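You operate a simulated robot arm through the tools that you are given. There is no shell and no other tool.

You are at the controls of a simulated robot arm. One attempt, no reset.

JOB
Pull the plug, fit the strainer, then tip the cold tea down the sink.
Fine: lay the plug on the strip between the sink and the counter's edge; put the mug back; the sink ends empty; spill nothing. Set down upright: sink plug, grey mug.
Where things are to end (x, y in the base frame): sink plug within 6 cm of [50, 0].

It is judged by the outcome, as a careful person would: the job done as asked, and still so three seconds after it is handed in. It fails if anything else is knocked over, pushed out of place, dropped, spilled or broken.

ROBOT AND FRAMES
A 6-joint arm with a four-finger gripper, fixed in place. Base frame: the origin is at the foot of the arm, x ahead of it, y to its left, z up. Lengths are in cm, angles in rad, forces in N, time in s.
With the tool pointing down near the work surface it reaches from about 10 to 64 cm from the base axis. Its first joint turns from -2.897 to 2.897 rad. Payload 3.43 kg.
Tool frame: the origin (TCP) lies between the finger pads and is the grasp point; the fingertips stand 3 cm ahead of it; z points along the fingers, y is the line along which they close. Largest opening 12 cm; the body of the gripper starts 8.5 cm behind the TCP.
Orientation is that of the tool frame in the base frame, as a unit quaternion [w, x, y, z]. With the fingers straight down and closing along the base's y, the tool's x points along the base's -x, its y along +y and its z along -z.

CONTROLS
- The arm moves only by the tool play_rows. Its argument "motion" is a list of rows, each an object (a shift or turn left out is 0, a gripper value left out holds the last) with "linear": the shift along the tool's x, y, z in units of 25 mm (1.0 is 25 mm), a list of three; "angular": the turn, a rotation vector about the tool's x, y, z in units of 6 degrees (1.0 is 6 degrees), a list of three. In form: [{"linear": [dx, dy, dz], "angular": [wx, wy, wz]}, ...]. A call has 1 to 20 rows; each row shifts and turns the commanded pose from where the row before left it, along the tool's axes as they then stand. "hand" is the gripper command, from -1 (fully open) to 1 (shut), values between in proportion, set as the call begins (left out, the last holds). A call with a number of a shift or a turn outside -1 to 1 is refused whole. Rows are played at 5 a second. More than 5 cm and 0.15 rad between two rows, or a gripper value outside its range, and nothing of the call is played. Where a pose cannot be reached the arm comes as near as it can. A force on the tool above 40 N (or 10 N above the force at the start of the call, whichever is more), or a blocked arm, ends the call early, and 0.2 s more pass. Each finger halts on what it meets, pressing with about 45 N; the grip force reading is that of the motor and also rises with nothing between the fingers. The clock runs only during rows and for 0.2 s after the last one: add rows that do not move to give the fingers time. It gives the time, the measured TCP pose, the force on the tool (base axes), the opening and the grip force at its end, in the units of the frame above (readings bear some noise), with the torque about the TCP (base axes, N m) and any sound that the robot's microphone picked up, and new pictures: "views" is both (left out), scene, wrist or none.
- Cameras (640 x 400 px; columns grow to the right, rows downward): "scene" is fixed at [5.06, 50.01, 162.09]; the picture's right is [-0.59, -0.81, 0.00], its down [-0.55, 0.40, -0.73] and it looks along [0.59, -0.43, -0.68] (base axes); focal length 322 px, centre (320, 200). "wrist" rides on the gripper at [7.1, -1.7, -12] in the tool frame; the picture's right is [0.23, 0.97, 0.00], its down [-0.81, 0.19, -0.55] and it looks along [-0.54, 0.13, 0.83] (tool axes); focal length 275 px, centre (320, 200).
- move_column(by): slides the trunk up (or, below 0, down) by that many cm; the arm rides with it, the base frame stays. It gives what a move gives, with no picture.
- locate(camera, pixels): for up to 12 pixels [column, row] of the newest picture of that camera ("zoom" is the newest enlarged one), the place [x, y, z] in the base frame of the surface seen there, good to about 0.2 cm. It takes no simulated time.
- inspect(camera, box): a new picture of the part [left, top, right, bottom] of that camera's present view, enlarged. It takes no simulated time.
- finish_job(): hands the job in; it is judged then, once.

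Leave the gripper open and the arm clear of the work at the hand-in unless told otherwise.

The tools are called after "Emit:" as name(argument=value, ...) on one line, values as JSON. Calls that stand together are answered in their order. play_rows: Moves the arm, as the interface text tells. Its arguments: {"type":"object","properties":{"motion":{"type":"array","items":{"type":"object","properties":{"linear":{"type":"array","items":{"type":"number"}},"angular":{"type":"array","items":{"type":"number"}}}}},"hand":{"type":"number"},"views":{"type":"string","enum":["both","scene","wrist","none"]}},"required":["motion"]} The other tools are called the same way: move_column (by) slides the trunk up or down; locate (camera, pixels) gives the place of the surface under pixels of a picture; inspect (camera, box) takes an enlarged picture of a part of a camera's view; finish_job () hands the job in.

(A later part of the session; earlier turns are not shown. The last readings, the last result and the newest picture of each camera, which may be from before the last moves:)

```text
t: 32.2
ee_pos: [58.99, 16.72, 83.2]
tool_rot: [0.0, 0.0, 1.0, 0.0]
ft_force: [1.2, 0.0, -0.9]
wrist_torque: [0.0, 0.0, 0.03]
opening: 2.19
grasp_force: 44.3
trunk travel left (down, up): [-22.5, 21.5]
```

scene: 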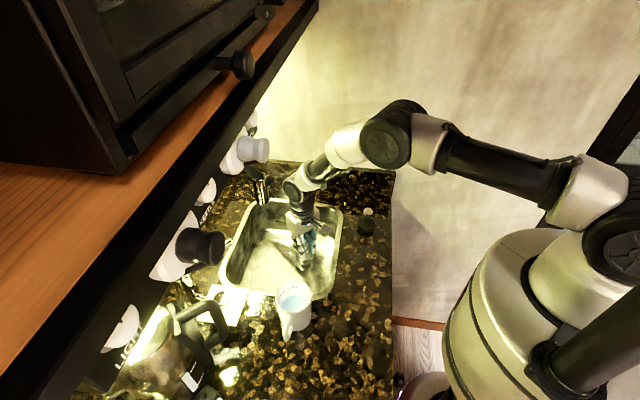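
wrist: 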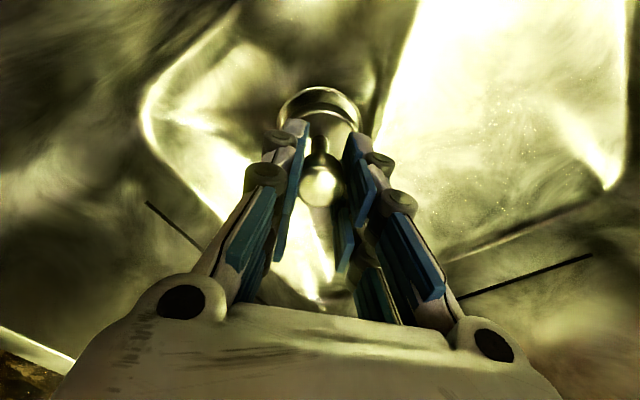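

The strainer is just above the recess, centred at (58.99, 16.72). I'll lower in small steps until it seats.

Emit:
play_rows(motion=[{"linear": [0.03, 0, 0.3]}, {"linear": [0, 0, 0.3]}, {"linear": [0, 0, 0.25]}, {"linear": [0, 0, 0.2]}, {"linear": [0, 0, 0.1]}, {"linear": [0, 0, 0.08]}, {"linear": [0, 0, 0.06]}, {"linear": [0, 0, 0.06]}, {"linear": [0, 0, 0]}])

```text
t: 34.2
ee_pos: [59.02, 16.74, 80.04]
tool_rot: [0.001, 0.001, 1.0, 0.0]
ft_force: [0.6, -1.0, 0.8]
wrist_torque: [-0.06, -0.01, -0.02]
opening: 2.24
grasp_force: 45.3
trunk travel left (down, up): [-22.5, 21.5]
```

scene: 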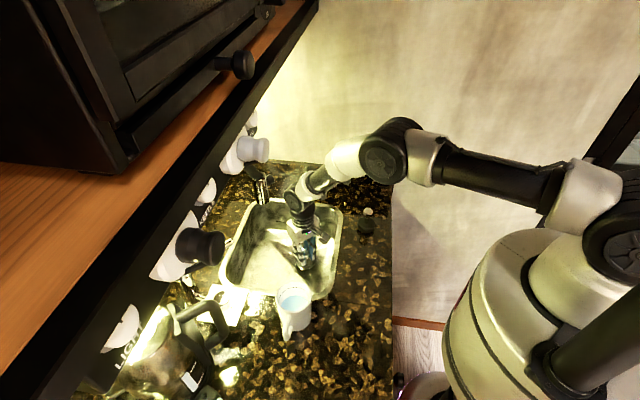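
wrist: 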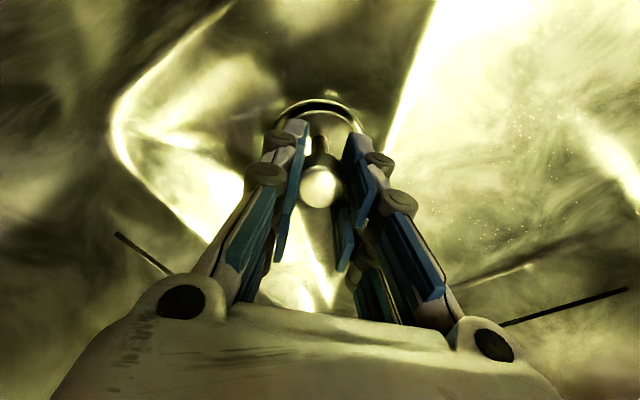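

The force reads about zero at z=80.04. I'll go on in small steps until it pushes back.

Emit:
play_rows(motion=[{"linear": [0, 0, 0.06]}, {"linear": [0, 0, 0.06]}, {"linear": [0, 0, 0.06]}, {"linear": [0, 0, 0]}], views="wrist")

```text
t: 35.2
ee_pos: [59.03, 16.63, 79.55]
tool_rot: [0.0, -0.001, 1.0, -0.001]
ft_force: [-1.5, 0.5, 3.9]
wrist_torque: [0.12, 0.03, 0.06]
opening: 2.22
grasp_force: 45.0
trunk travel left (down, up): [-22.5, 21.5]
```

wrist: 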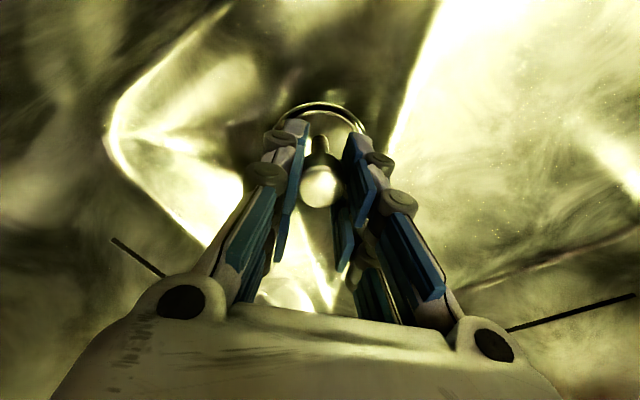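

It pushes back at z=79.55, the expected seat depth. I'll open the fingers and check that it stays put.

Emit:
play_rows(motion=[{"linear": [0, 0, -0.02]}, {"linear": [0, 0, 0]}, {"linear": [0, 0, 0]}, {"linear": [0, 0, 0]}, {"linear": [0, 0, 0]}], hand=0.17)

```text
t: 36.4
ee_pos: [58.93, 16.68, 79.61]
tool_rot: [0.001, 0.0, 1.0, 0.0]
ft_force: [0.1, -0.4, -0.4]
wrist_torque: [0.0, -0.03, 0.01]
opening: 4.97
grasp_force: 0.0
trunk travel left (down, up): [-22.5, 21.5]
```

scene: 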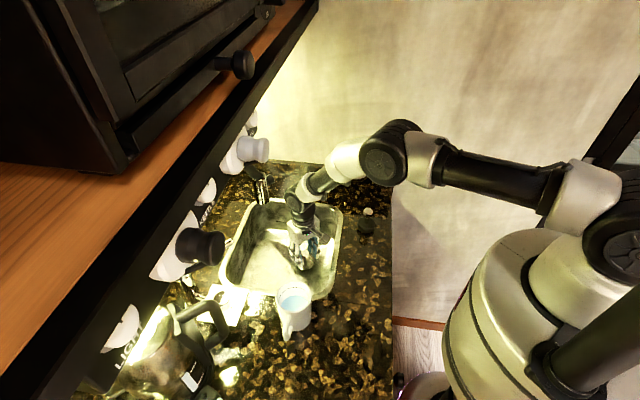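
wrist: 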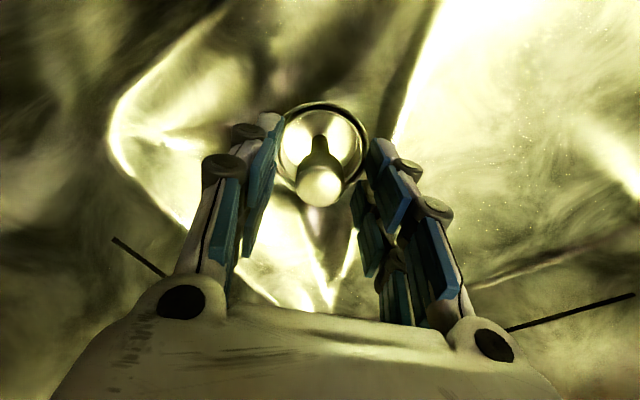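

The strainer stays seated in the drain. I'll rise straight out of the sink to z≈104 and look at it from above.

Emit:
play_rows(motion=[{"linear": [0, 0, -0.4]}, {"linear": [0, 0, -0.8]}, {"linear": [0, 0, -0.95]}, {"linear": [0, 0, -0.95]}, {"linear": [0, 0, -0.95]}, {"linear": [0, 0, -0.95]}, {"linear": [0, 0, -0.95]}, {"linear": [0, 0, -0.95]}, {"linear": [0, 0, -0.95]}, {"linear": [0, 0, -0.95]}, {"linear": [0, 0, -0.8]}, {"linear": [0, 0, 0]}])

Emit:
inspect(camera="scene", box=[260, 220, 388, 300])

Emit:
inspect(camera="scene", box=[150, 110, 310, 270])

Emit:
locate(camera="zoom", pixels=[[420, 90], [400, 70], [430, 120], [400, 130], [340, 100], [420, 108], [255, 310], [260, 350], [285, 330], [285, 365], [170, 320], [425, 150]])

```text
t: 39.0
ee_pos: [58.92, 16.69, 103.64]
tool_rot: [0.0, 0.0, 1.0, 0.0]
ft_force: [0.0, 0.6, -1.0]
wrist_torque: [0.02, 0.03, 0.02]
opening: 5.0
grasp_force: 0.1
trunk travel left (down, up): [-22.5, 21.5]
```

scene: 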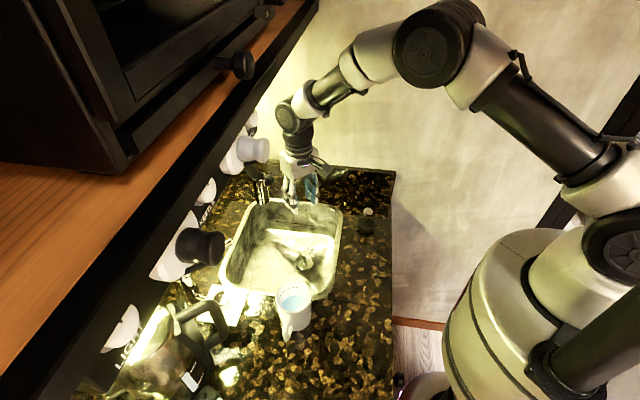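
wrist: 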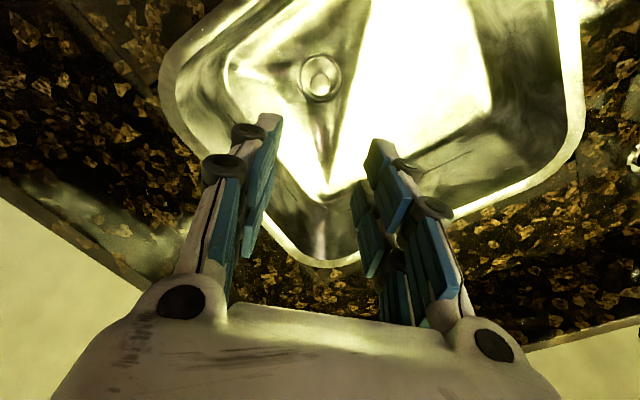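

```text
5.00 times, centred on (324, 260) of scene
```

zoom: 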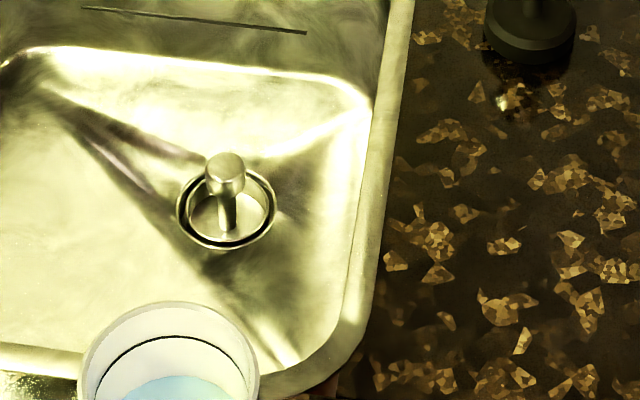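

```text
2.50 times, centred on (230, 190) of scene
```

zoom: 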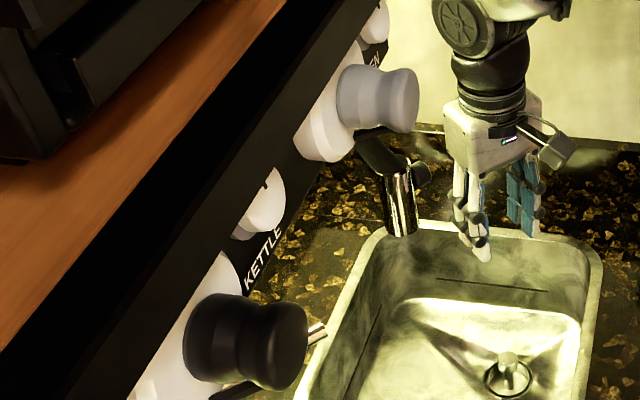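

```text
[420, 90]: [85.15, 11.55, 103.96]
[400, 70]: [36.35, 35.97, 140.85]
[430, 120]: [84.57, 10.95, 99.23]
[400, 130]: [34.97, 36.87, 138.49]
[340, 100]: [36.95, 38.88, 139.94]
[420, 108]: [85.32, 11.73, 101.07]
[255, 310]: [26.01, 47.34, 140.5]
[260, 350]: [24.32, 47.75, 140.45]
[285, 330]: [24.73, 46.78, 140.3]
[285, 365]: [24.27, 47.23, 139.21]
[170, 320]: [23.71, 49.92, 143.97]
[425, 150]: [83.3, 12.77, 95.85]
```

The strainer sits properly in the drain and the sink is empty. The grey panel knob hangs at about (36, 36), z≥138, almost above the mug, so I'll keep the wrist below it. I'll measure how far the wrist top stands above the TCP.

Emit:
locate(camera="scene", pixels=[[285, 101], [291, 99], [280, 108], [288, 118], [278, 120], [300, 97], [312, 90], [322, 80], [296, 108], [290, 135], [326, 165], [322, 178]])

Emit:
inspect(camera="scene", box=[250, 60, 410, 200])

```text
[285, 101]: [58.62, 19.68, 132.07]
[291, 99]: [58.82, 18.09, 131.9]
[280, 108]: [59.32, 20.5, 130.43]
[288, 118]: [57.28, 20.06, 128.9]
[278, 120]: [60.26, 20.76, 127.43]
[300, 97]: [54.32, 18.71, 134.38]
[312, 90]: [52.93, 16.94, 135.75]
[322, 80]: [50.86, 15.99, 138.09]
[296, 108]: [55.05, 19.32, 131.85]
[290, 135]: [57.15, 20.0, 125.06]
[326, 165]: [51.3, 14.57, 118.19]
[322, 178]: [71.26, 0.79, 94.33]
```

```text
2.86 times, centred on (330, 130) of scene
```

zoom: 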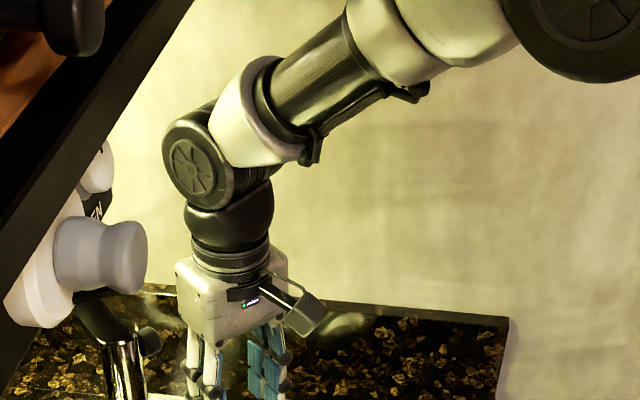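

The wrist top stands about 29 cm above the TCP, so at TCP z≈103 it reaches about 132, below the knob at 138. I'll open fully and go first back in x, then across in y to above the mug at (38.3, 32.8), keeping z≈103.

Emit:
play_rows(motion=[{"linear": [0.4, 0, 0]}, {"linear": [0.8, 0.1, 0]}, {"linear": [0.8, 0.1, 0]}, {"linear": [0.8, 0.1, 0]}, {"linear": [0.8, 0.1, 0]}, {"linear": [0.8, 0.1, 0]}, {"linear": [0.8, 0.1, 0]}, {"linear": [0.8, 0.1, 0]}, {"linear": [0.8, 0.1, 0]}, {"linear": [0.8, 0.1, 0.1]}, {"linear": [0.64, 0.2, 0.1]}, {"linear": [0, 0, 0]}], hand=-1.0)

```text
t: 41.6
ee_pos: [38.36, 19.49, 103.09]
tool_rot: [-0.001, 0.0, 1.0, 0.0]
ft_force: [-0.1, -0.1, 0.3]
wrist_torque: [0.01, -0.04, -0.01]
opening: 12.0
grasp_force: 0.2
trunk travel left (down, up): [-22.5, 21.5]
```

scene: 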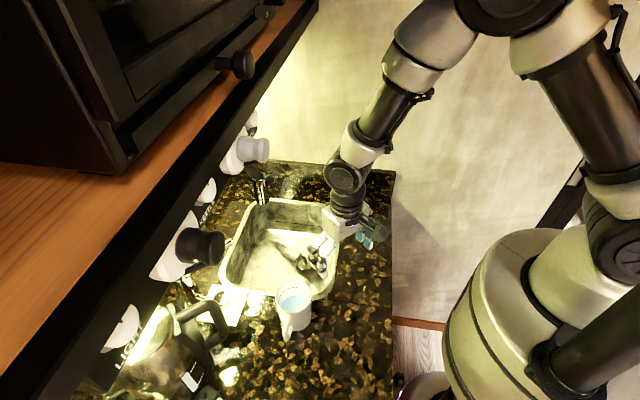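
wrist: 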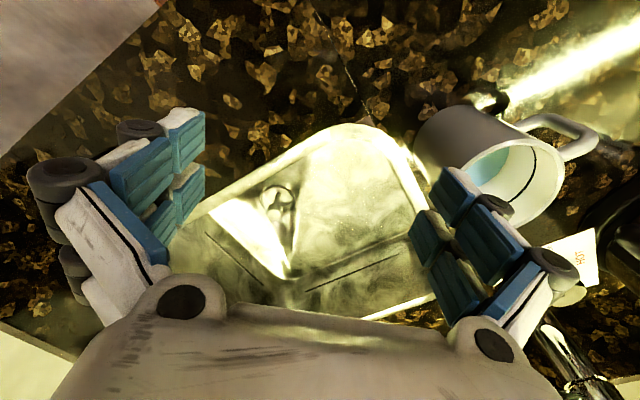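

The mug is ahead at (500,160) in the wrist picture. I'll go across in y over it with the fingertips at about z=100.6, 2 cm above its rim.

Emit:
play_rows(motion=[{"linear": [0, 0.33, -0.2]}, {"linear": [0, 0.7, 0]}, {"linear": [0, 0.8, 0]}, {"linear": [0, 0.8, 0]}, {"linear": [0, 0.8, 0]}, {"linear": [0, 0.8, 0]}, {"linear": [0, 0.7, 0]}, {"linear": [0, 0.4, 0]}, {"linear": [0, 0, 0]}])

```text
t: 43.6
ee_pos: [38.49, 32.7, 103.55]
tool_rot: [0.0, 0.0, 1.0, 0.001]
ft_force: [1.0, -0.2, 0.0]
wrist_torque: [-0.03, -0.03, -0.01]
opening: 12.02
grasp_force: 0.1
trunk travel left (down, up): [-22.5, 21.5]
```

scene: 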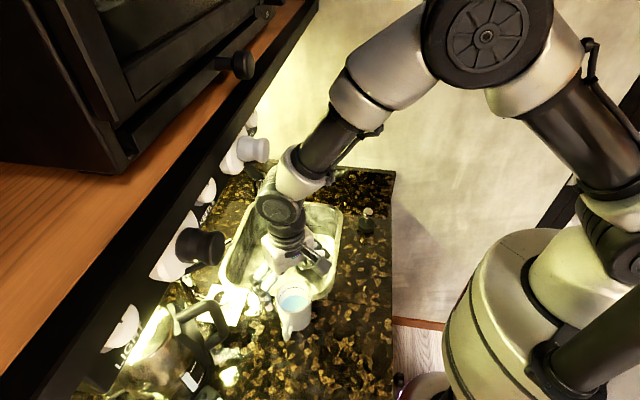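
wrist: 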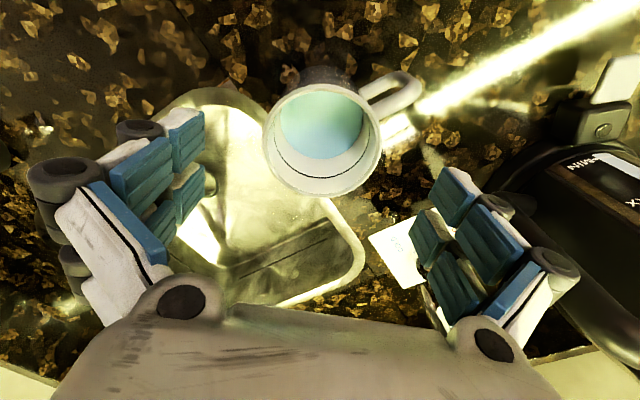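

The mug sits between the open fingers. I'll check the rim and handle from here, and the clearance of the right finger to the card and kettle.

Emit:
locate(camera="wrist", pixels=[[265, 140], [381, 142], [322, 84], [322, 195], [280, 105], [365, 98], [375, 175], [285, 185], [415, 85], [380, 90], [520, 170], [400, 262]])

Emit:
inspect(camera="wrist", box=[230, 50, 454, 215])

```text
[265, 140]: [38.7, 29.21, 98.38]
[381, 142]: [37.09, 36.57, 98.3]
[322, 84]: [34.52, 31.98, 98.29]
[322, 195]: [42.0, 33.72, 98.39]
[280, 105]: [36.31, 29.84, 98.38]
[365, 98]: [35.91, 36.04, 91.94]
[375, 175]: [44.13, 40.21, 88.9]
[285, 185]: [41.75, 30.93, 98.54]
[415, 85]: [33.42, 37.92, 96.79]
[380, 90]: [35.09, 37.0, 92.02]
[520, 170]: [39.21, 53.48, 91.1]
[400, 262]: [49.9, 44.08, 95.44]
```

```text
2.42 times, centred on (342, 132) of wrist
```

zoom: 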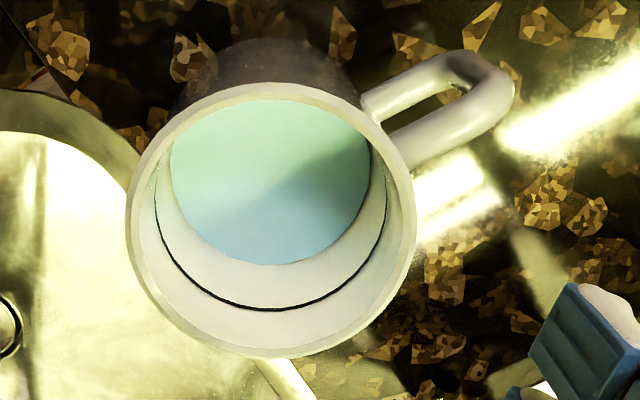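

The mug is centred at about (38.2, 32.9), which matches the TCP. I'll check the card's nearest corner against the path of the right finger (38.4, 39 to 40.5) before going down.

Emit:
locate(camera="scene", pixels=[[242, 322], [235, 328], [248, 292], [205, 300], [210, 285], [240, 300], [225, 345], [250, 340], [262, 330], [228, 305]])

Emit:
inspect(camera="scene", box=[190, 230, 350, 370])

```text
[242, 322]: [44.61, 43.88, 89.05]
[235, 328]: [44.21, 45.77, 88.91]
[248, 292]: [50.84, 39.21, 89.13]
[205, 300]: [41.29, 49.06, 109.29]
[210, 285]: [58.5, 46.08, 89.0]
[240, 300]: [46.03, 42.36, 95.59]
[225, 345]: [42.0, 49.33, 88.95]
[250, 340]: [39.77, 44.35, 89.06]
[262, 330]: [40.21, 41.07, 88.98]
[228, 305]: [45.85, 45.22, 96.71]
```

```text
2.86 times, centred on (270, 300) of scene
```

zoom: 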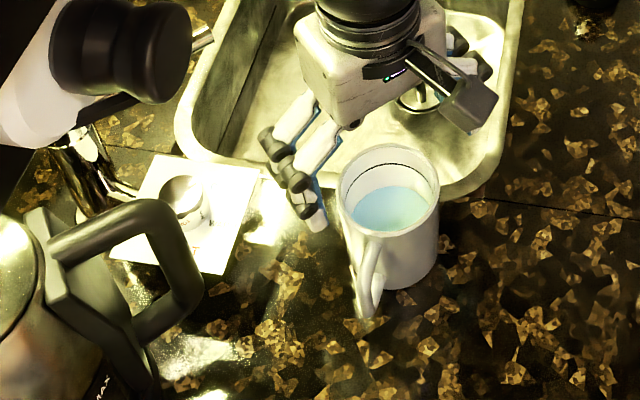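

The nearest corner of the card stand is at about (46, 42.4), 7 cm away from the finger. I'll lower around the mug to TCP z≈94, fingertips at about 91.

Emit:
play_rows(motion=[{"linear": [0.03, 0.05, 0.4]}, {"linear": [0, 0, 0.6]}, {"linear": [0, 0, 0.7]}, {"linear": [0, 0, 0.7]}, {"linear": [0, 0, 0.7]}, {"linear": [0, 0, 0.5]}, {"linear": [0, 0, 0.2]}, {"linear": [0, 0, 0]}])

```text
t: 45.4
ee_pos: [38.33, 32.92, 94.01]
tool_rot: [0.0, 0.001, 1.0, 0.0]
ft_force: [0.2, 0.5, 0.4]
wrist_torque: [-0.01, -0.02, -0.03]
opening: 11.99
grasp_force: 0.1
trunk travel left (down, up): [-22.5, 21.5]
```

scene: 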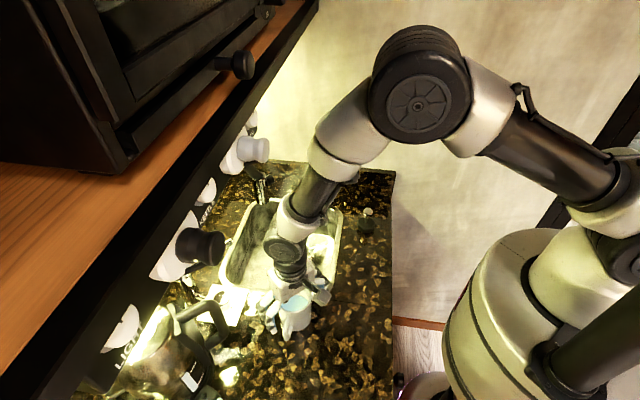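
wrist: 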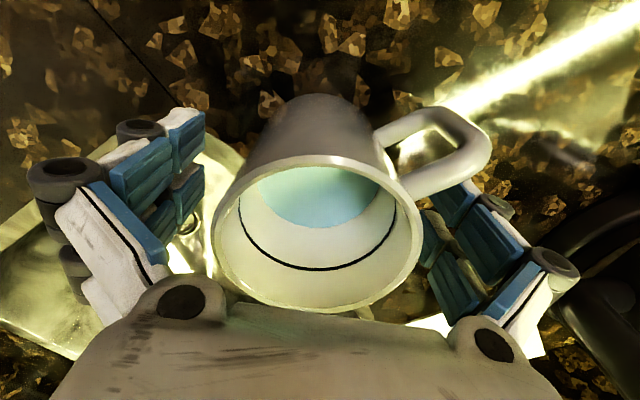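

The fingers straddle the mug with the handle well to the base side of the right finger. I'll close on the mug body.

Emit:
play_rows(motion=[{"linear": [0, 0, 0]}, {"linear": [0, 0, 0]}, {"linear": [0, 0, 0]}, {"linear": [0, 0, 0]}, {"linear": [0, 0, 0]}, {"linear": [0, 0, 0]}], hand=1.0)

```text
t: 46.8
ee_pos: [38.2, 32.91, 94.06]
tool_rot: [0.0, -0.001, 1.0, 0.001]
ft_force: [-0.5, -2.6, 2.0]
wrist_torque: [-0.28, 0.02, -0.01]
opening: 8.08
grasp_force: 45.4
trunk travel left (down, up): [-22.5, 21.5]
```

scene: 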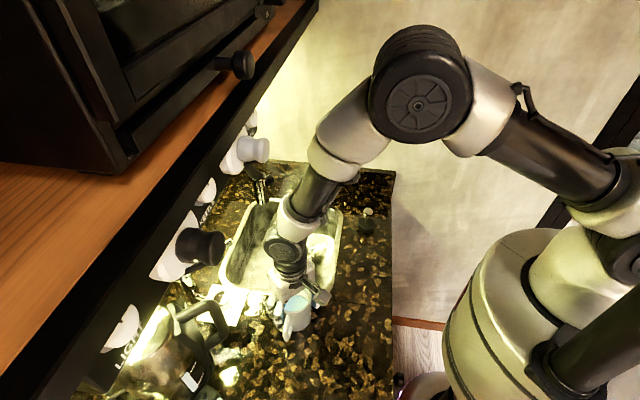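
wrist: 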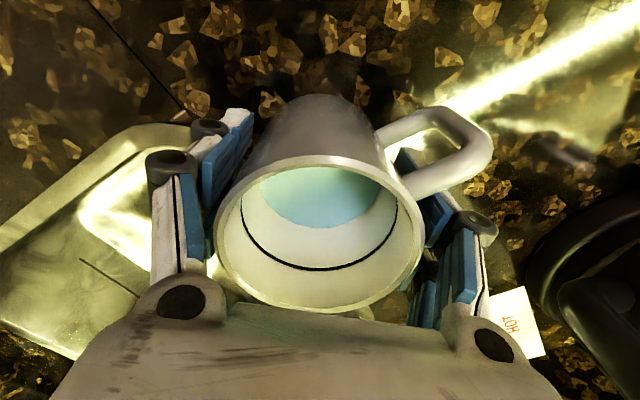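

The fingers stopped at 8.08 cm with 45 N of grip. I'll take a closer look to be sure the right finger is on the body and not on the handle.

Emit:
inspect(camera="wrist", box=[350, 90, 510, 290])

Emit:
inspect(camera="scene", box=[250, 260, 346, 350])

```text
2.00 times, centred on (430, 190) of wrist
```

zoom: 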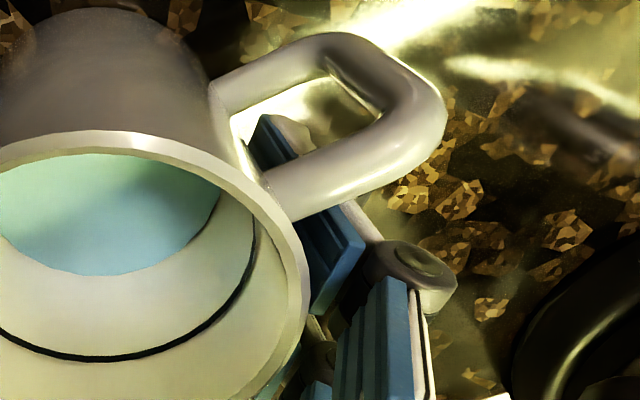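

```text
4.44 times, centred on (298, 305) of scene
```

zoom: 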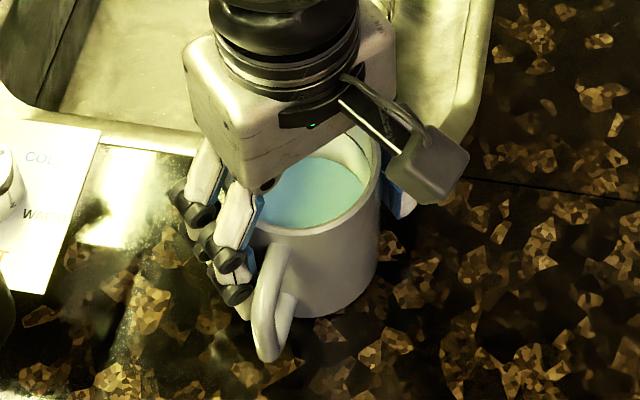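

The finger presses on the body beside the handle. I'll lift the mug slowly about 3 cm and check it stays level.

Emit:
play_rows(motion=[{"linear": [0, 0, -0.1]}, {"linear": [0, 0, -0.2]}, {"linear": [0, 0, -0.3]}, {"linear": [0, 0, -0.3]}, {"linear": [0, 0, -0.3]}, {"linear": [0, 0, -0.1]}, {"linear": [0, 0, 0]}, {"linear": [0, 0, 0]}])

```text
t: 48.6
ee_pos: [38.36, 32.92, 97.38]
tool_rot: [-0.001, 0.0, 1.0, -0.001]
ft_force: [0.6, 0.8, -3.7]
wrist_torque: [-0.01, -0.01, 0.01]
opening: 8.03
grasp_force: 44.7
trunk travel left (down, up): [-22.5, 21.5]
```

scene: 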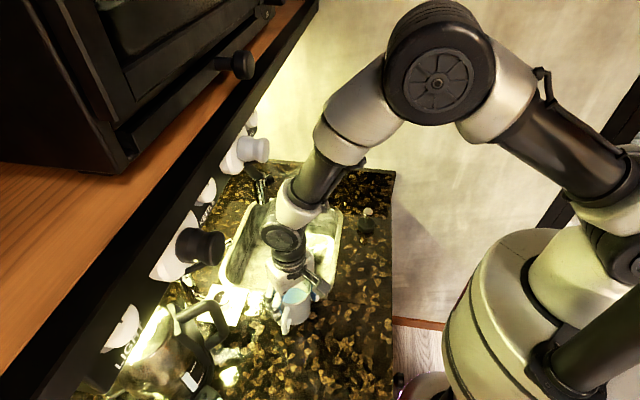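
wrist: 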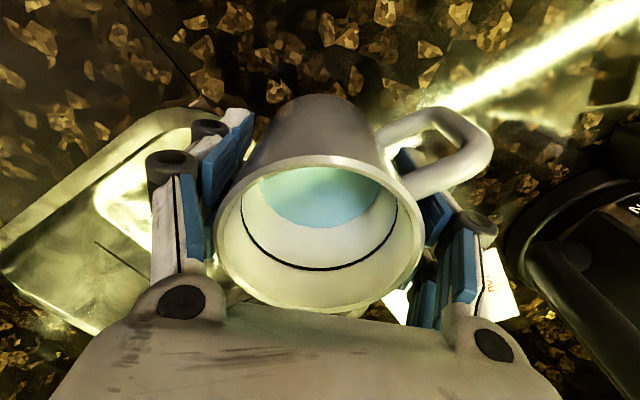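

The mug is held level (about 3.7 N of weight) with its bottom about 3.3 cm above the counter. I'll carry it gently in -y to about (38.4, 18), away from the tap, before going out over the sink.

Emit:
play_rows(motion=[{"linear": [0, -0.15, -0.05]}, {"linear": [0, -0.35, -0.1]}, {"linear": [0, -0.55, -0.1]}, {"linear": [0, -0.6, -0.1]}, {"linear": [0, -0.6, -0.1]}, {"linear": [0, -0.6, -0.1]}, {"linear": [0, -0.6, -0.1]}, {"linear": [0, -0.6, -0.1]}, {"linear": [0, -0.6, -0.1]}, {"linear": [0, -0.6, -0.1]}, {"linear": [0, -0.4, -0.05]}, {"linear": [0, -0.2, 0]}, {"linear": [0, -0.1, 0]}, {"linear": [0, 0, 0]}])

```text
t: 51.6
ee_pos: [38.25, 17.99, 99.88]
tool_rot: [0.0, 0.001, 1.0, -0.001]
ft_force: [-0.4, -0.3, -3.5]
wrist_torque: [0.0, -0.02, 0.01]
opening: 8.05
grasp_force: 44.9
trunk travel left (down, up): [-22.5, 21.5]
```

scene: 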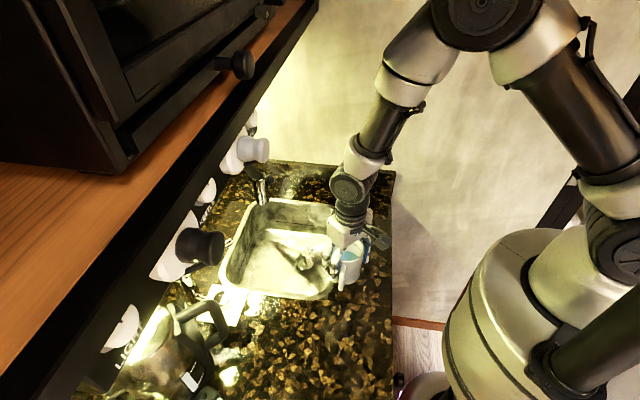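
wrist: 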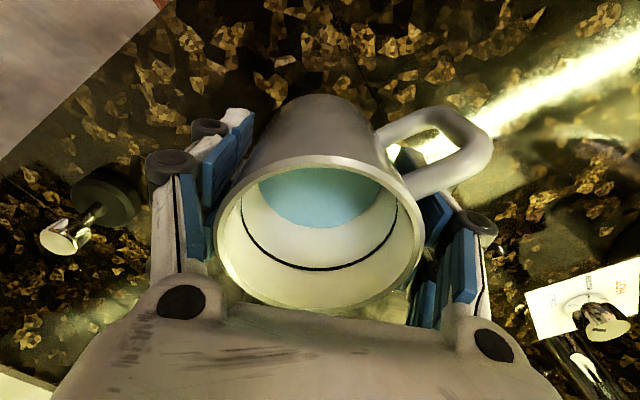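

The tea is level and undisturbed. Next I'll go out over the sink to about (55, 16) at the same height.

Emit:
play_rows(motion=[{"linear": [-0.2, -0.05, 0]}, {"linear": [-0.4, -0.06, 0]}, {"linear": [-0.6, -0.06, 0]}, {"linear": [-0.6, -0.06, 0]}, {"linear": [-0.6, -0.06, 0]}, {"linear": [-0.6, -0.06, 0]}, {"linear": [-0.6, -0.06, 0]}, {"linear": [-0.6, -0.06, 0]}, {"linear": [-0.6, -0.06, 0]}, {"linear": [-0.6, -0.06, 0]}, {"linear": [-0.6, -0.06, 0]}, {"linear": [-0.4, -0.06, 0]}, {"linear": [-0.2, -0.05, 0]}, {"linear": [-0.1, 0, 0]}, {"linear": [0, 0, 0]}])

```text
t: 54.8
ee_pos: [55.05, 16.18, 99.78]
tool_rot: [0.0, 0.0, 1.0, 0.0]
ft_force: [-0.2, 1.4, -5.6]
wrist_torque: [0.01, -0.07, 0.03]
opening: 8.05
grasp_force: 45.0
trunk travel left (down, up): [-22.5, 21.5]
```

scene: 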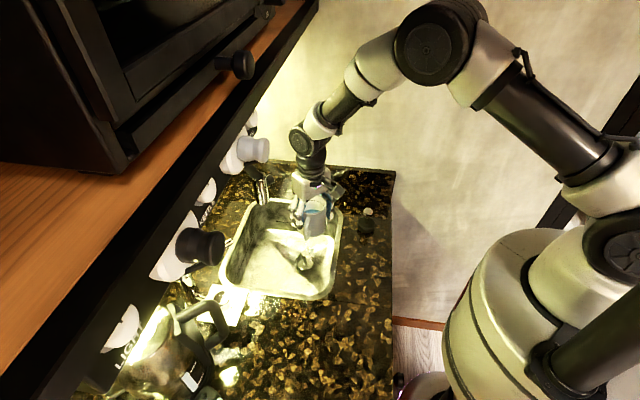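
wrist: 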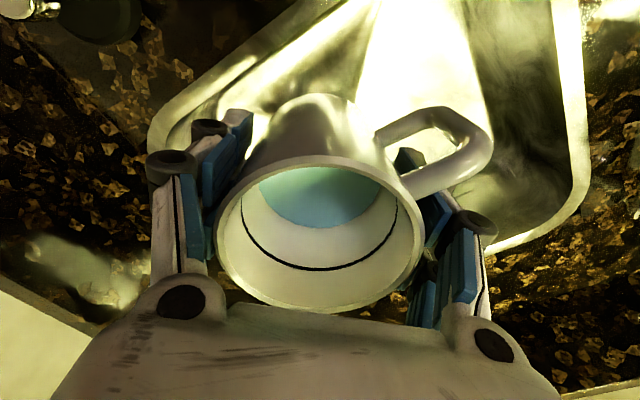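

I'm over the sink at (55, 16.2). I'll start a small test tilt of 18°, far below the roughly 55° where tea would run, to confirm the direction: the mouth should lean toward the base.

Emit:
play_rows(motion=[{"angular": [0, -0.2, 0]}, {"angular": [0, -0.4, 0]}, {"angular": [0, -0.5, 0]}, {"angular": [0, -0.5, 0]}, {"angular": [0, -0.5, 0]}, {"angular": [0, -0.5, 0]}, {"angular": [0, -0.3, 0]}, {"angular": [0, -0.1, 0]}, {"linear": [0, 0, 0]}])

```text
t: 56.8
ee_pos: [54.94, 16.16, 99.82]
tool_rot: [0.157, 0.0, 0.988, 0.0]
ft_force: [-0.7, 1.3, -3.8]
wrist_torque: [-0.04, 0.02, -0.01]
opening: 8.04
grasp_force: 44.8
trunk travel left (down, up): [-22.5, 21.5]
```

scene: 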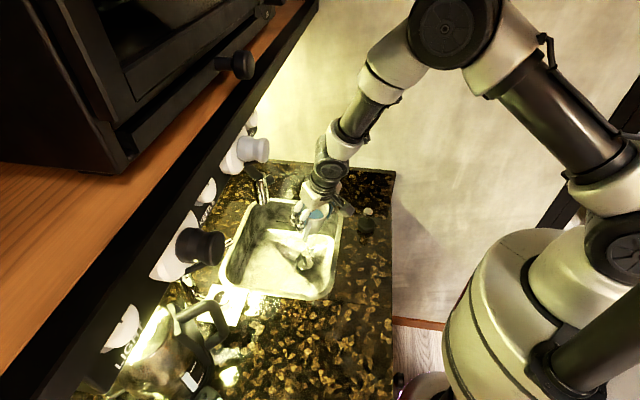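
wrist: 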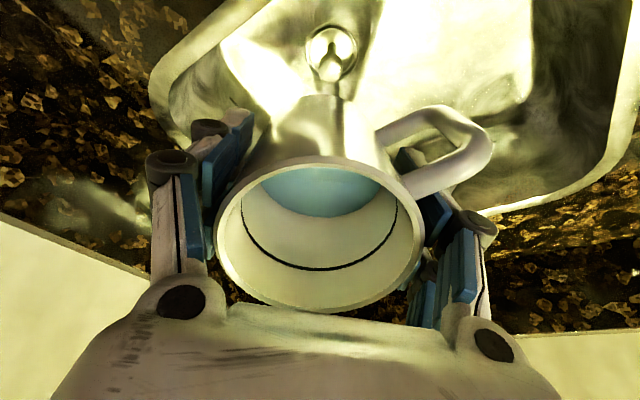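

The mouth leans toward the base as wanted (18°), and the tea is still well inside. I'll tilt on to 42° while shifting out to x≈63 so the tea will land mid-sink.

Emit:
play_rows(motion=[{"linear": [-0.2, 0, 0.06], "angular": [0, -0.3, 0]}, {"linear": [-0.38, 0, 0.13], "angular": [0, -0.5, 0]}, {"linear": [-0.37, 0, 0.145], "angular": [0, -0.5, 0]}, {"linear": [-0.363, 0, 0.168], "angular": [0, -0.5, 0]}, {"linear": [-0.353, 0, 0.188], "angular": [0, -0.5, 0]}, {"linear": [-0.343, 0, 0.206], "angular": [0, -0.5, 0]}, {"linear": [-0.333, 0, 0.222], "angular": [0, -0.5, 0]}, {"linear": [-0.32, 0, 0.24], "angular": [0, -0.4, 0]}, {"linear": [-0.16, 0, 0.125], "angular": [0, -0.3, 0]}, {"linear": [0, 0, 0]}])

```text
t: 59.0
ee_pos: [61.48, 15.61, 99.6]
tool_rot: [0.33, 0.0, 0.944, -0.01]
ft_force: [0.0, 0.8, -4.3]
wrist_torque: [-0.01, 0.02, 0.0]
opening: 8.04
grasp_force: 44.8
out of reach, approached as far as the arm can: row 3, 4, 5
trunk travel left (down, up): [-22.5, 21.5]
```

scene: 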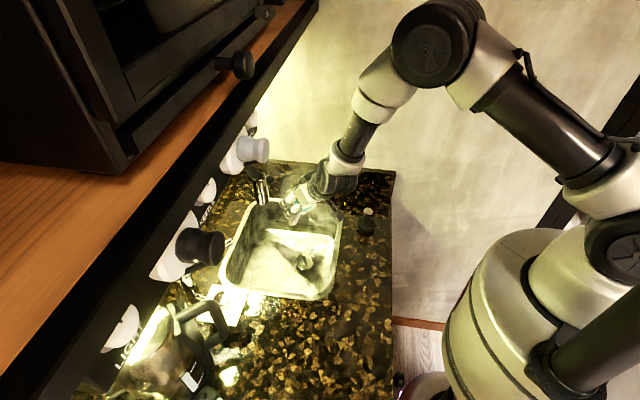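
wrist: 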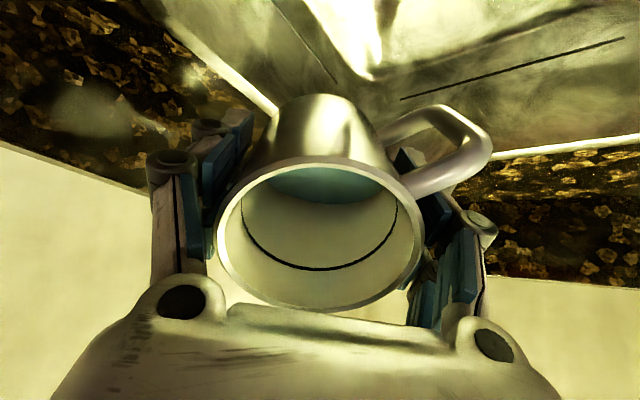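

The controller reports that rows 3–5 came out a bit short, and the tilt reads 38.6° with y=15.6. I'll hold still for a moment to see where the arm really settles.

Emit:
play_rows(motion=[{"linear": [0, 0, 0]}, {"linear": [0, 0, 0]}], views="none")

Emit:
inspect(camera="scene", box=[230, 100, 390, 260])

```text
t: 59.6
ee_pos: [61.48, 15.58, 99.69]
tool_rot: [0.33, 0.001, 0.944, -0.01]
ft_force: [0.1, 0.7, -4.7]
wrist_torque: [-0.02, 0.03, 0.04]
opening: 8.05
grasp_force: 44.6
trunk travel left (down, up): [-22.5, 21.5]
```

```text
2.50 times, centred on (310, 180) of scene
```

zoom: 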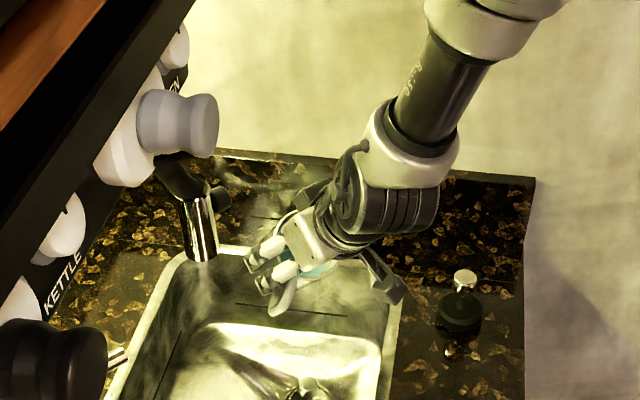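

The arm has settled at (61.5, 15.6, 99.7) with a 38.6° tilt, and nothing touches. I'll tilt on in place by about 12° to 50°, still short of pouring, and watch for reach limits.

Emit:
play_rows(motion=[{"angular": [0, -0.3, 0]}, {"angular": [0, -0.4, 0]}, {"angular": [0, -0.4, 0]}, {"angular": [0, -0.4, 0]}, {"angular": [0, -0.3, 0]}, {"angular": [0, -0.2, 0]}, {"linear": [0, 0, 0]}])

```text
t: 61.2
ee_pos: [61.37, 15.58, 99.66]
tool_rot: [0.427, 0.0, 0.904, -0.01]
ft_force: [0.2, -0.1, -4.5]
wrist_torque: [-0.03, 0.05, -0.02]
opening: 8.03
grasp_force: 45.2
trunk travel left (down, up): [-22.5, 21.5]
```

scene: 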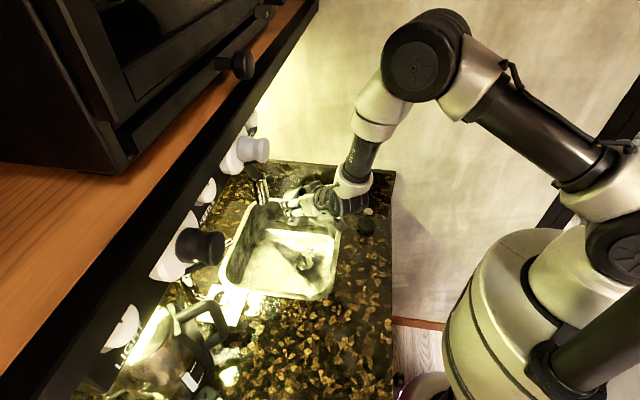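
wrist: 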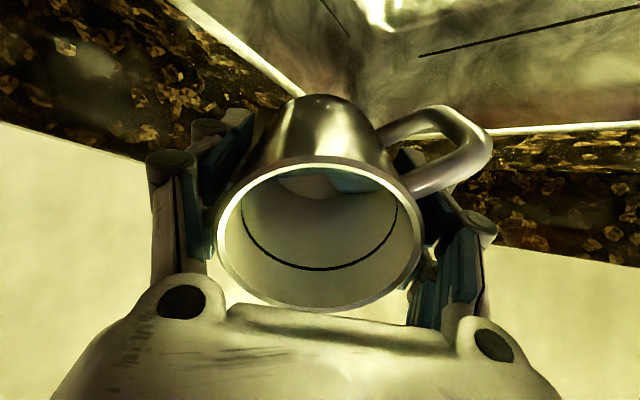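

The tilt is 50.6° and the tea is close to the lower lip (top of the rim in the wrist picture). The lip is above (55.5, 15.6), inside the sink. I'll raise 3 cm so the camera and wrist clear the rim at the full tilt, then start pouring slowly.

Emit:
play_rows(motion=[{"linear": [-0.1, 0, -0.08]}, {"linear": [-0.16, 0, -0.13]}, {"linear": [-0.2, 0, -0.16]}, {"linear": [-0.2, 0, -0.16]}, {"linear": [-0.16, 0, -0.13]}, {"linear": [-0.1, 0, -0.08]}, {"linear": [0, 0, 0]}])

```text
t: 62.8
ee_pos: [61.42, 15.55, 102.57]
tool_rot: [0.427, 0.0, 0.904, -0.01]
ft_force: [-0.2, -0.4, -4.2]
wrist_torque: [-0.06, 0.06, 0.01]
opening: 8.06
grasp_force: 45.4
trunk travel left (down, up): [-22.5, 21.5]
```

scene: 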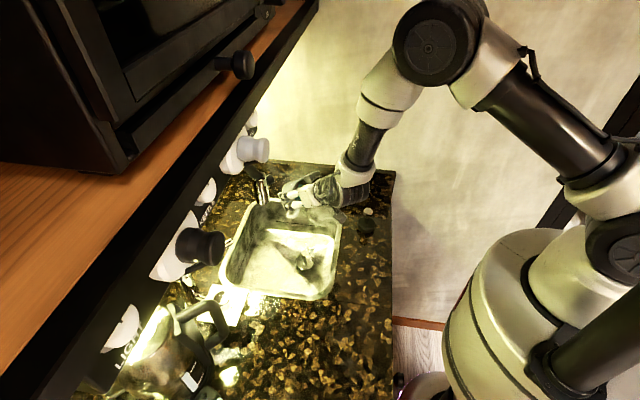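
wrist: 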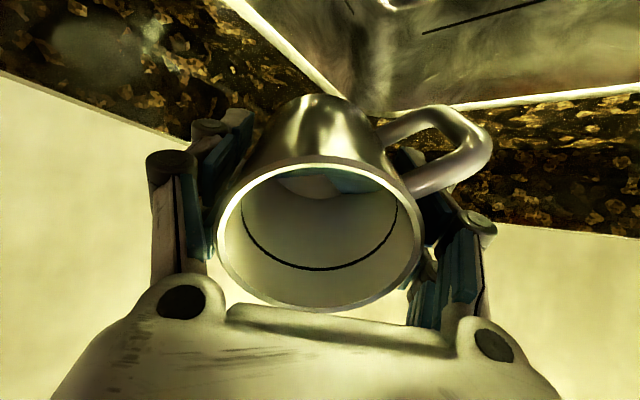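

I'm clear at z=102.6. I'll begin the pour: slow tilt of about 6°/s up to 65°.

Emit:
play_rows(motion=[{"angular": [0, -0.2, 0]}, {"angular": [0, -0.2, 0]}, {"angular": [0, -0.2, 0]}, {"angular": [0, -0.2, 0]}, {"angular": [0, -0.2, 0]}, {"angular": [0, -0.2, 0]}, {"angular": [0, -0.2, 0]}, {"angular": [0, -0.2, 0]}, {"angular": [0, -0.2, 0]}, {"angular": [0, -0.2, 0]}, {"angular": [0, -0.2, 0]}, {"angular": [0, -0.2, 0]}])

Emit:
inspect(camera="scene", box=[220, 140, 400, 300])

```text
t: 65.4
ee_pos: [63.57, 17.22, 103.84]
tool_rot: [0.536, -0.002, 0.844, -0.016]
ft_force: [-0.1, 0.6, -4.1]
wrist_torque: [-0.01, 0.05, -0.02]
opening: 8.05
grasp_force: 44.8
out of reach, approached as far as the arm can: row 7, 8, 9, 10, 11, 12
trunk travel left (down, up): [-22.5, 21.5]
```

scene: 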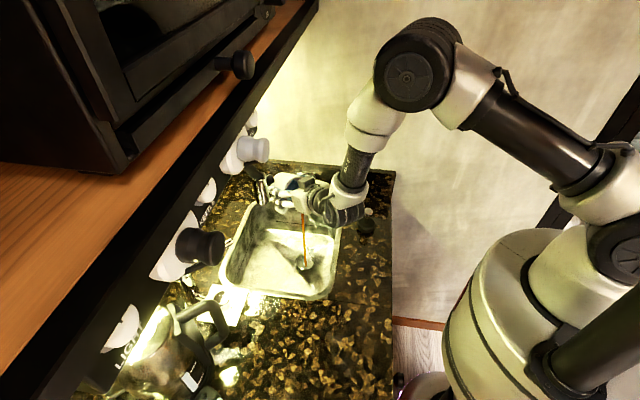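
wrist: 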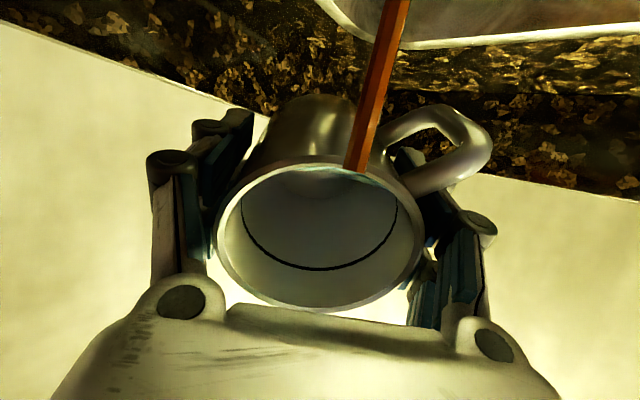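

```text
2.50 times, centred on (310, 220) of scene
```

zoom: 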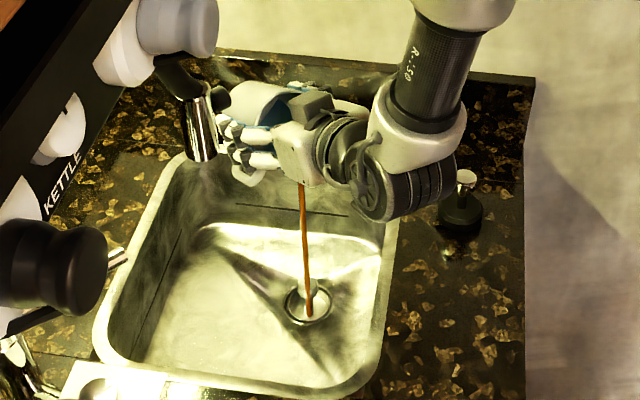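

Tea is pouring and the stream lands right on the strainer. The arm reports reaching a limit and the TCP crept outward to (63.6, 17.2, 103.8). I'll check the arm's posture and the clearance to the tap before going on.

Emit:
locate(camera="scene", pixels=[[352, 165], [362, 130], [370, 110], [350, 185], [406, 77], [345, 210], [330, 205], [304, 182], [290, 190], [281, 180], [268, 180], [303, 230]])

Emit:
inspect(camera="scene", box=[250, 150, 378, 230])

```text
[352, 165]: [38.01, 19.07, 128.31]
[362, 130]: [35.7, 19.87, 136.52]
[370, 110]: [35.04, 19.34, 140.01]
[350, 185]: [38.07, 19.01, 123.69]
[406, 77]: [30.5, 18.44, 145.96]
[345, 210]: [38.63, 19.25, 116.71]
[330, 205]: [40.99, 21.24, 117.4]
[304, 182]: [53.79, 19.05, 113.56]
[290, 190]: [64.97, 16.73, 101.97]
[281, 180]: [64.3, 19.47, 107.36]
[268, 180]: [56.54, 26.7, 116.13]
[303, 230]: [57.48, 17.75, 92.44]
```

```text
5.00 times, centred on (314, 190) of scene
```

zoom: 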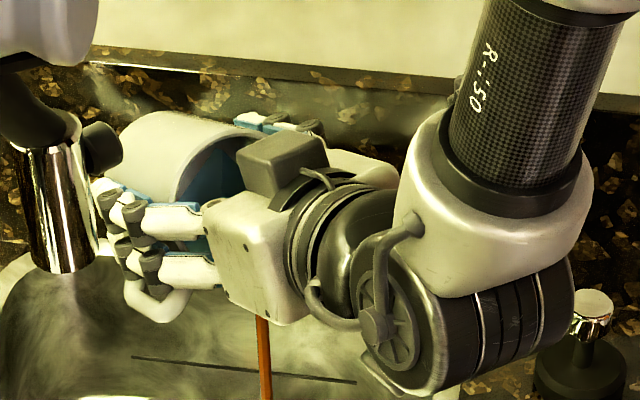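

The tea keeps falling on the strainer. The camera box now appears above the gripper in the scene picture, which I didn't expect. I'll look closely at the hand and the mug before moving on.

Emit:
inspect(camera="scene", box=[260, 160, 340, 215])

Emit:
inspect(camera="wrist", box=[200, 80, 520, 320])

```text
7.27 times, centred on (300, 188) of scene
```

zoom: 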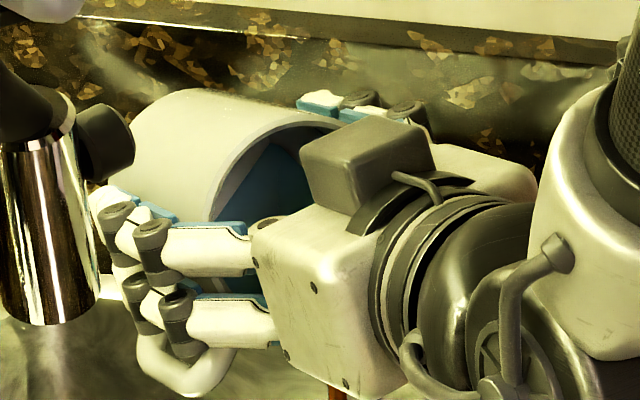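

```text
1.67 times, centred on (360, 200) of wrist
```

zoom: 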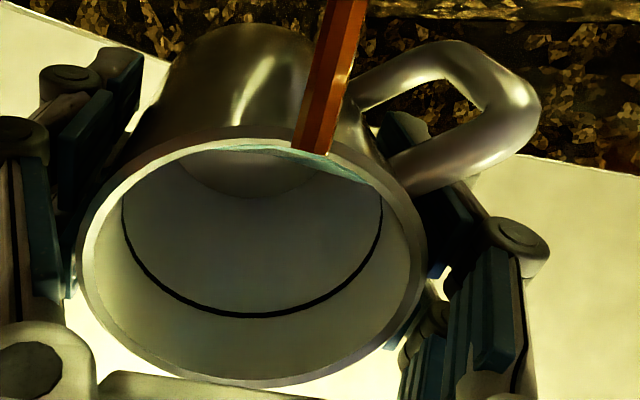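

The tea runs cleanly into the strainer, and the handle and fingers are well below and in front of the tap. I'll hold still briefly to see where the arm settles while the tea runs.

Emit:
play_rows(motion=[{"linear": [0, 0, 0]}, {"linear": [0, 0, 0]}])

Emit:
inspect(camera="scene", box=[250, 150, 378, 230])

```text
t: 66.0
ee_pos: [63.58, 17.22, 103.75]
tool_rot: [0.536, -0.003, 0.844, -0.015]
ft_force: [1.0, -0.8, -4.0]
wrist_torque: [-0.03, 0.04, 0.01]
opening: 8.04
grasp_force: 44.9
trunk travel left (down, up): [-22.5, 21.5]
```

scene: 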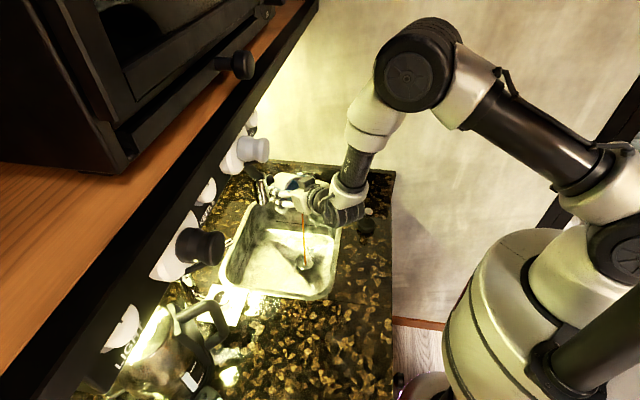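
wrist: 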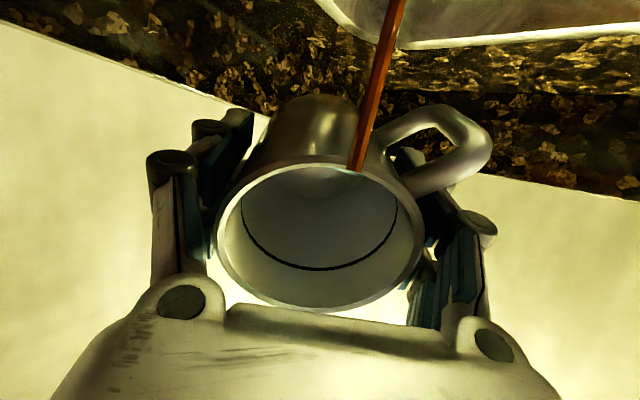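

```text
5.00 times, centred on (314, 190) of scene
```

zoom: 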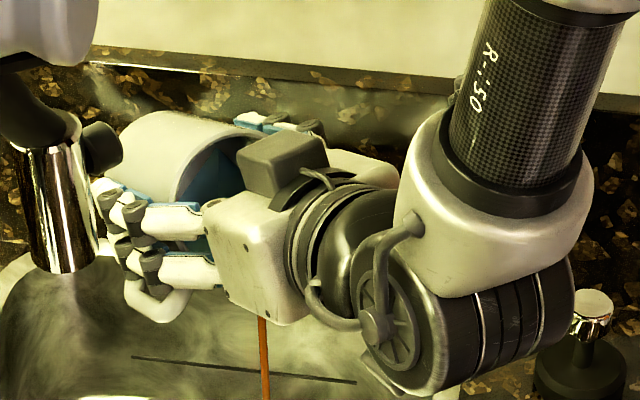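

The arm has settled at (63.6, 17.2) with a 65° tilt, and the tea is still running into the strainer. I think a wrist roll joint is at its end stop. Turning the hand a little to the right about the vertical should free it, so I'll yaw -15° while shifting 3 cm in -y, keeping the tilt and staying away from the tap.

Emit:
play_rows(motion=[{"linear": [0, -0.2, 0], "angular": [0.45, 0, 0.21]}, {"linear": [0, -0.25, 0], "angular": [0.45, 0, 0.21]}, {"linear": [0, -0.25, 0], "angular": [0.45, 0, 0.21]}, {"linear": [0, -0.25, 0], "angular": [0.45, 0, 0.21]}, {"linear": [0, -0.25, 0], "angular": [0.45, 0, 0.21]}, {"linear": [0, 0, 0]}])

Emit:
inspect(camera="scene", box=[240, 140, 400, 300])

```text
t: 67.4
ee_pos: [63.35, 14.25, 103.89]
tool_rot: [0.533, 0.109, 0.835, -0.08]
ft_force: [-1.2, -0.4, -3.0]
wrist_torque: [-0.02, -0.01, -0.01]
opening: 8.04
grasp_force: 45.2
trunk travel left (down, up): [-22.5, 21.5]
```

scene: 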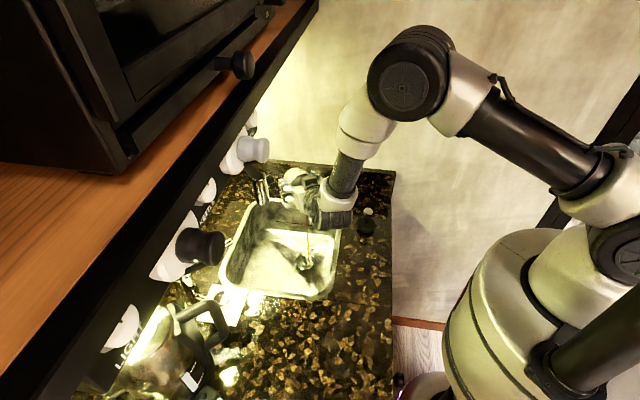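
wrist: 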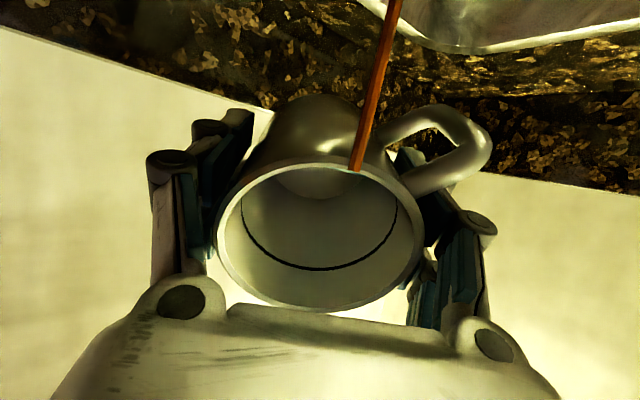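

```text
2.50 times, centred on (320, 220) of scene
```

zoom: 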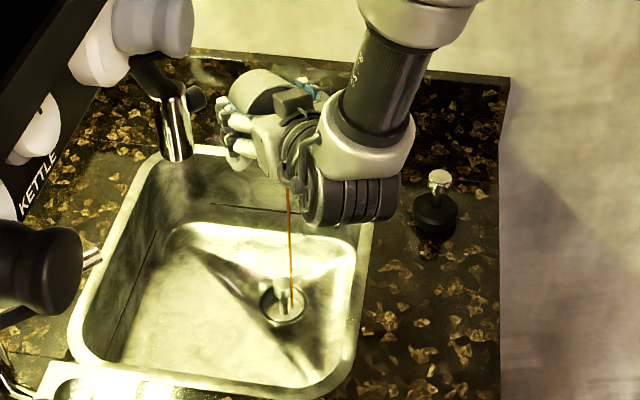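

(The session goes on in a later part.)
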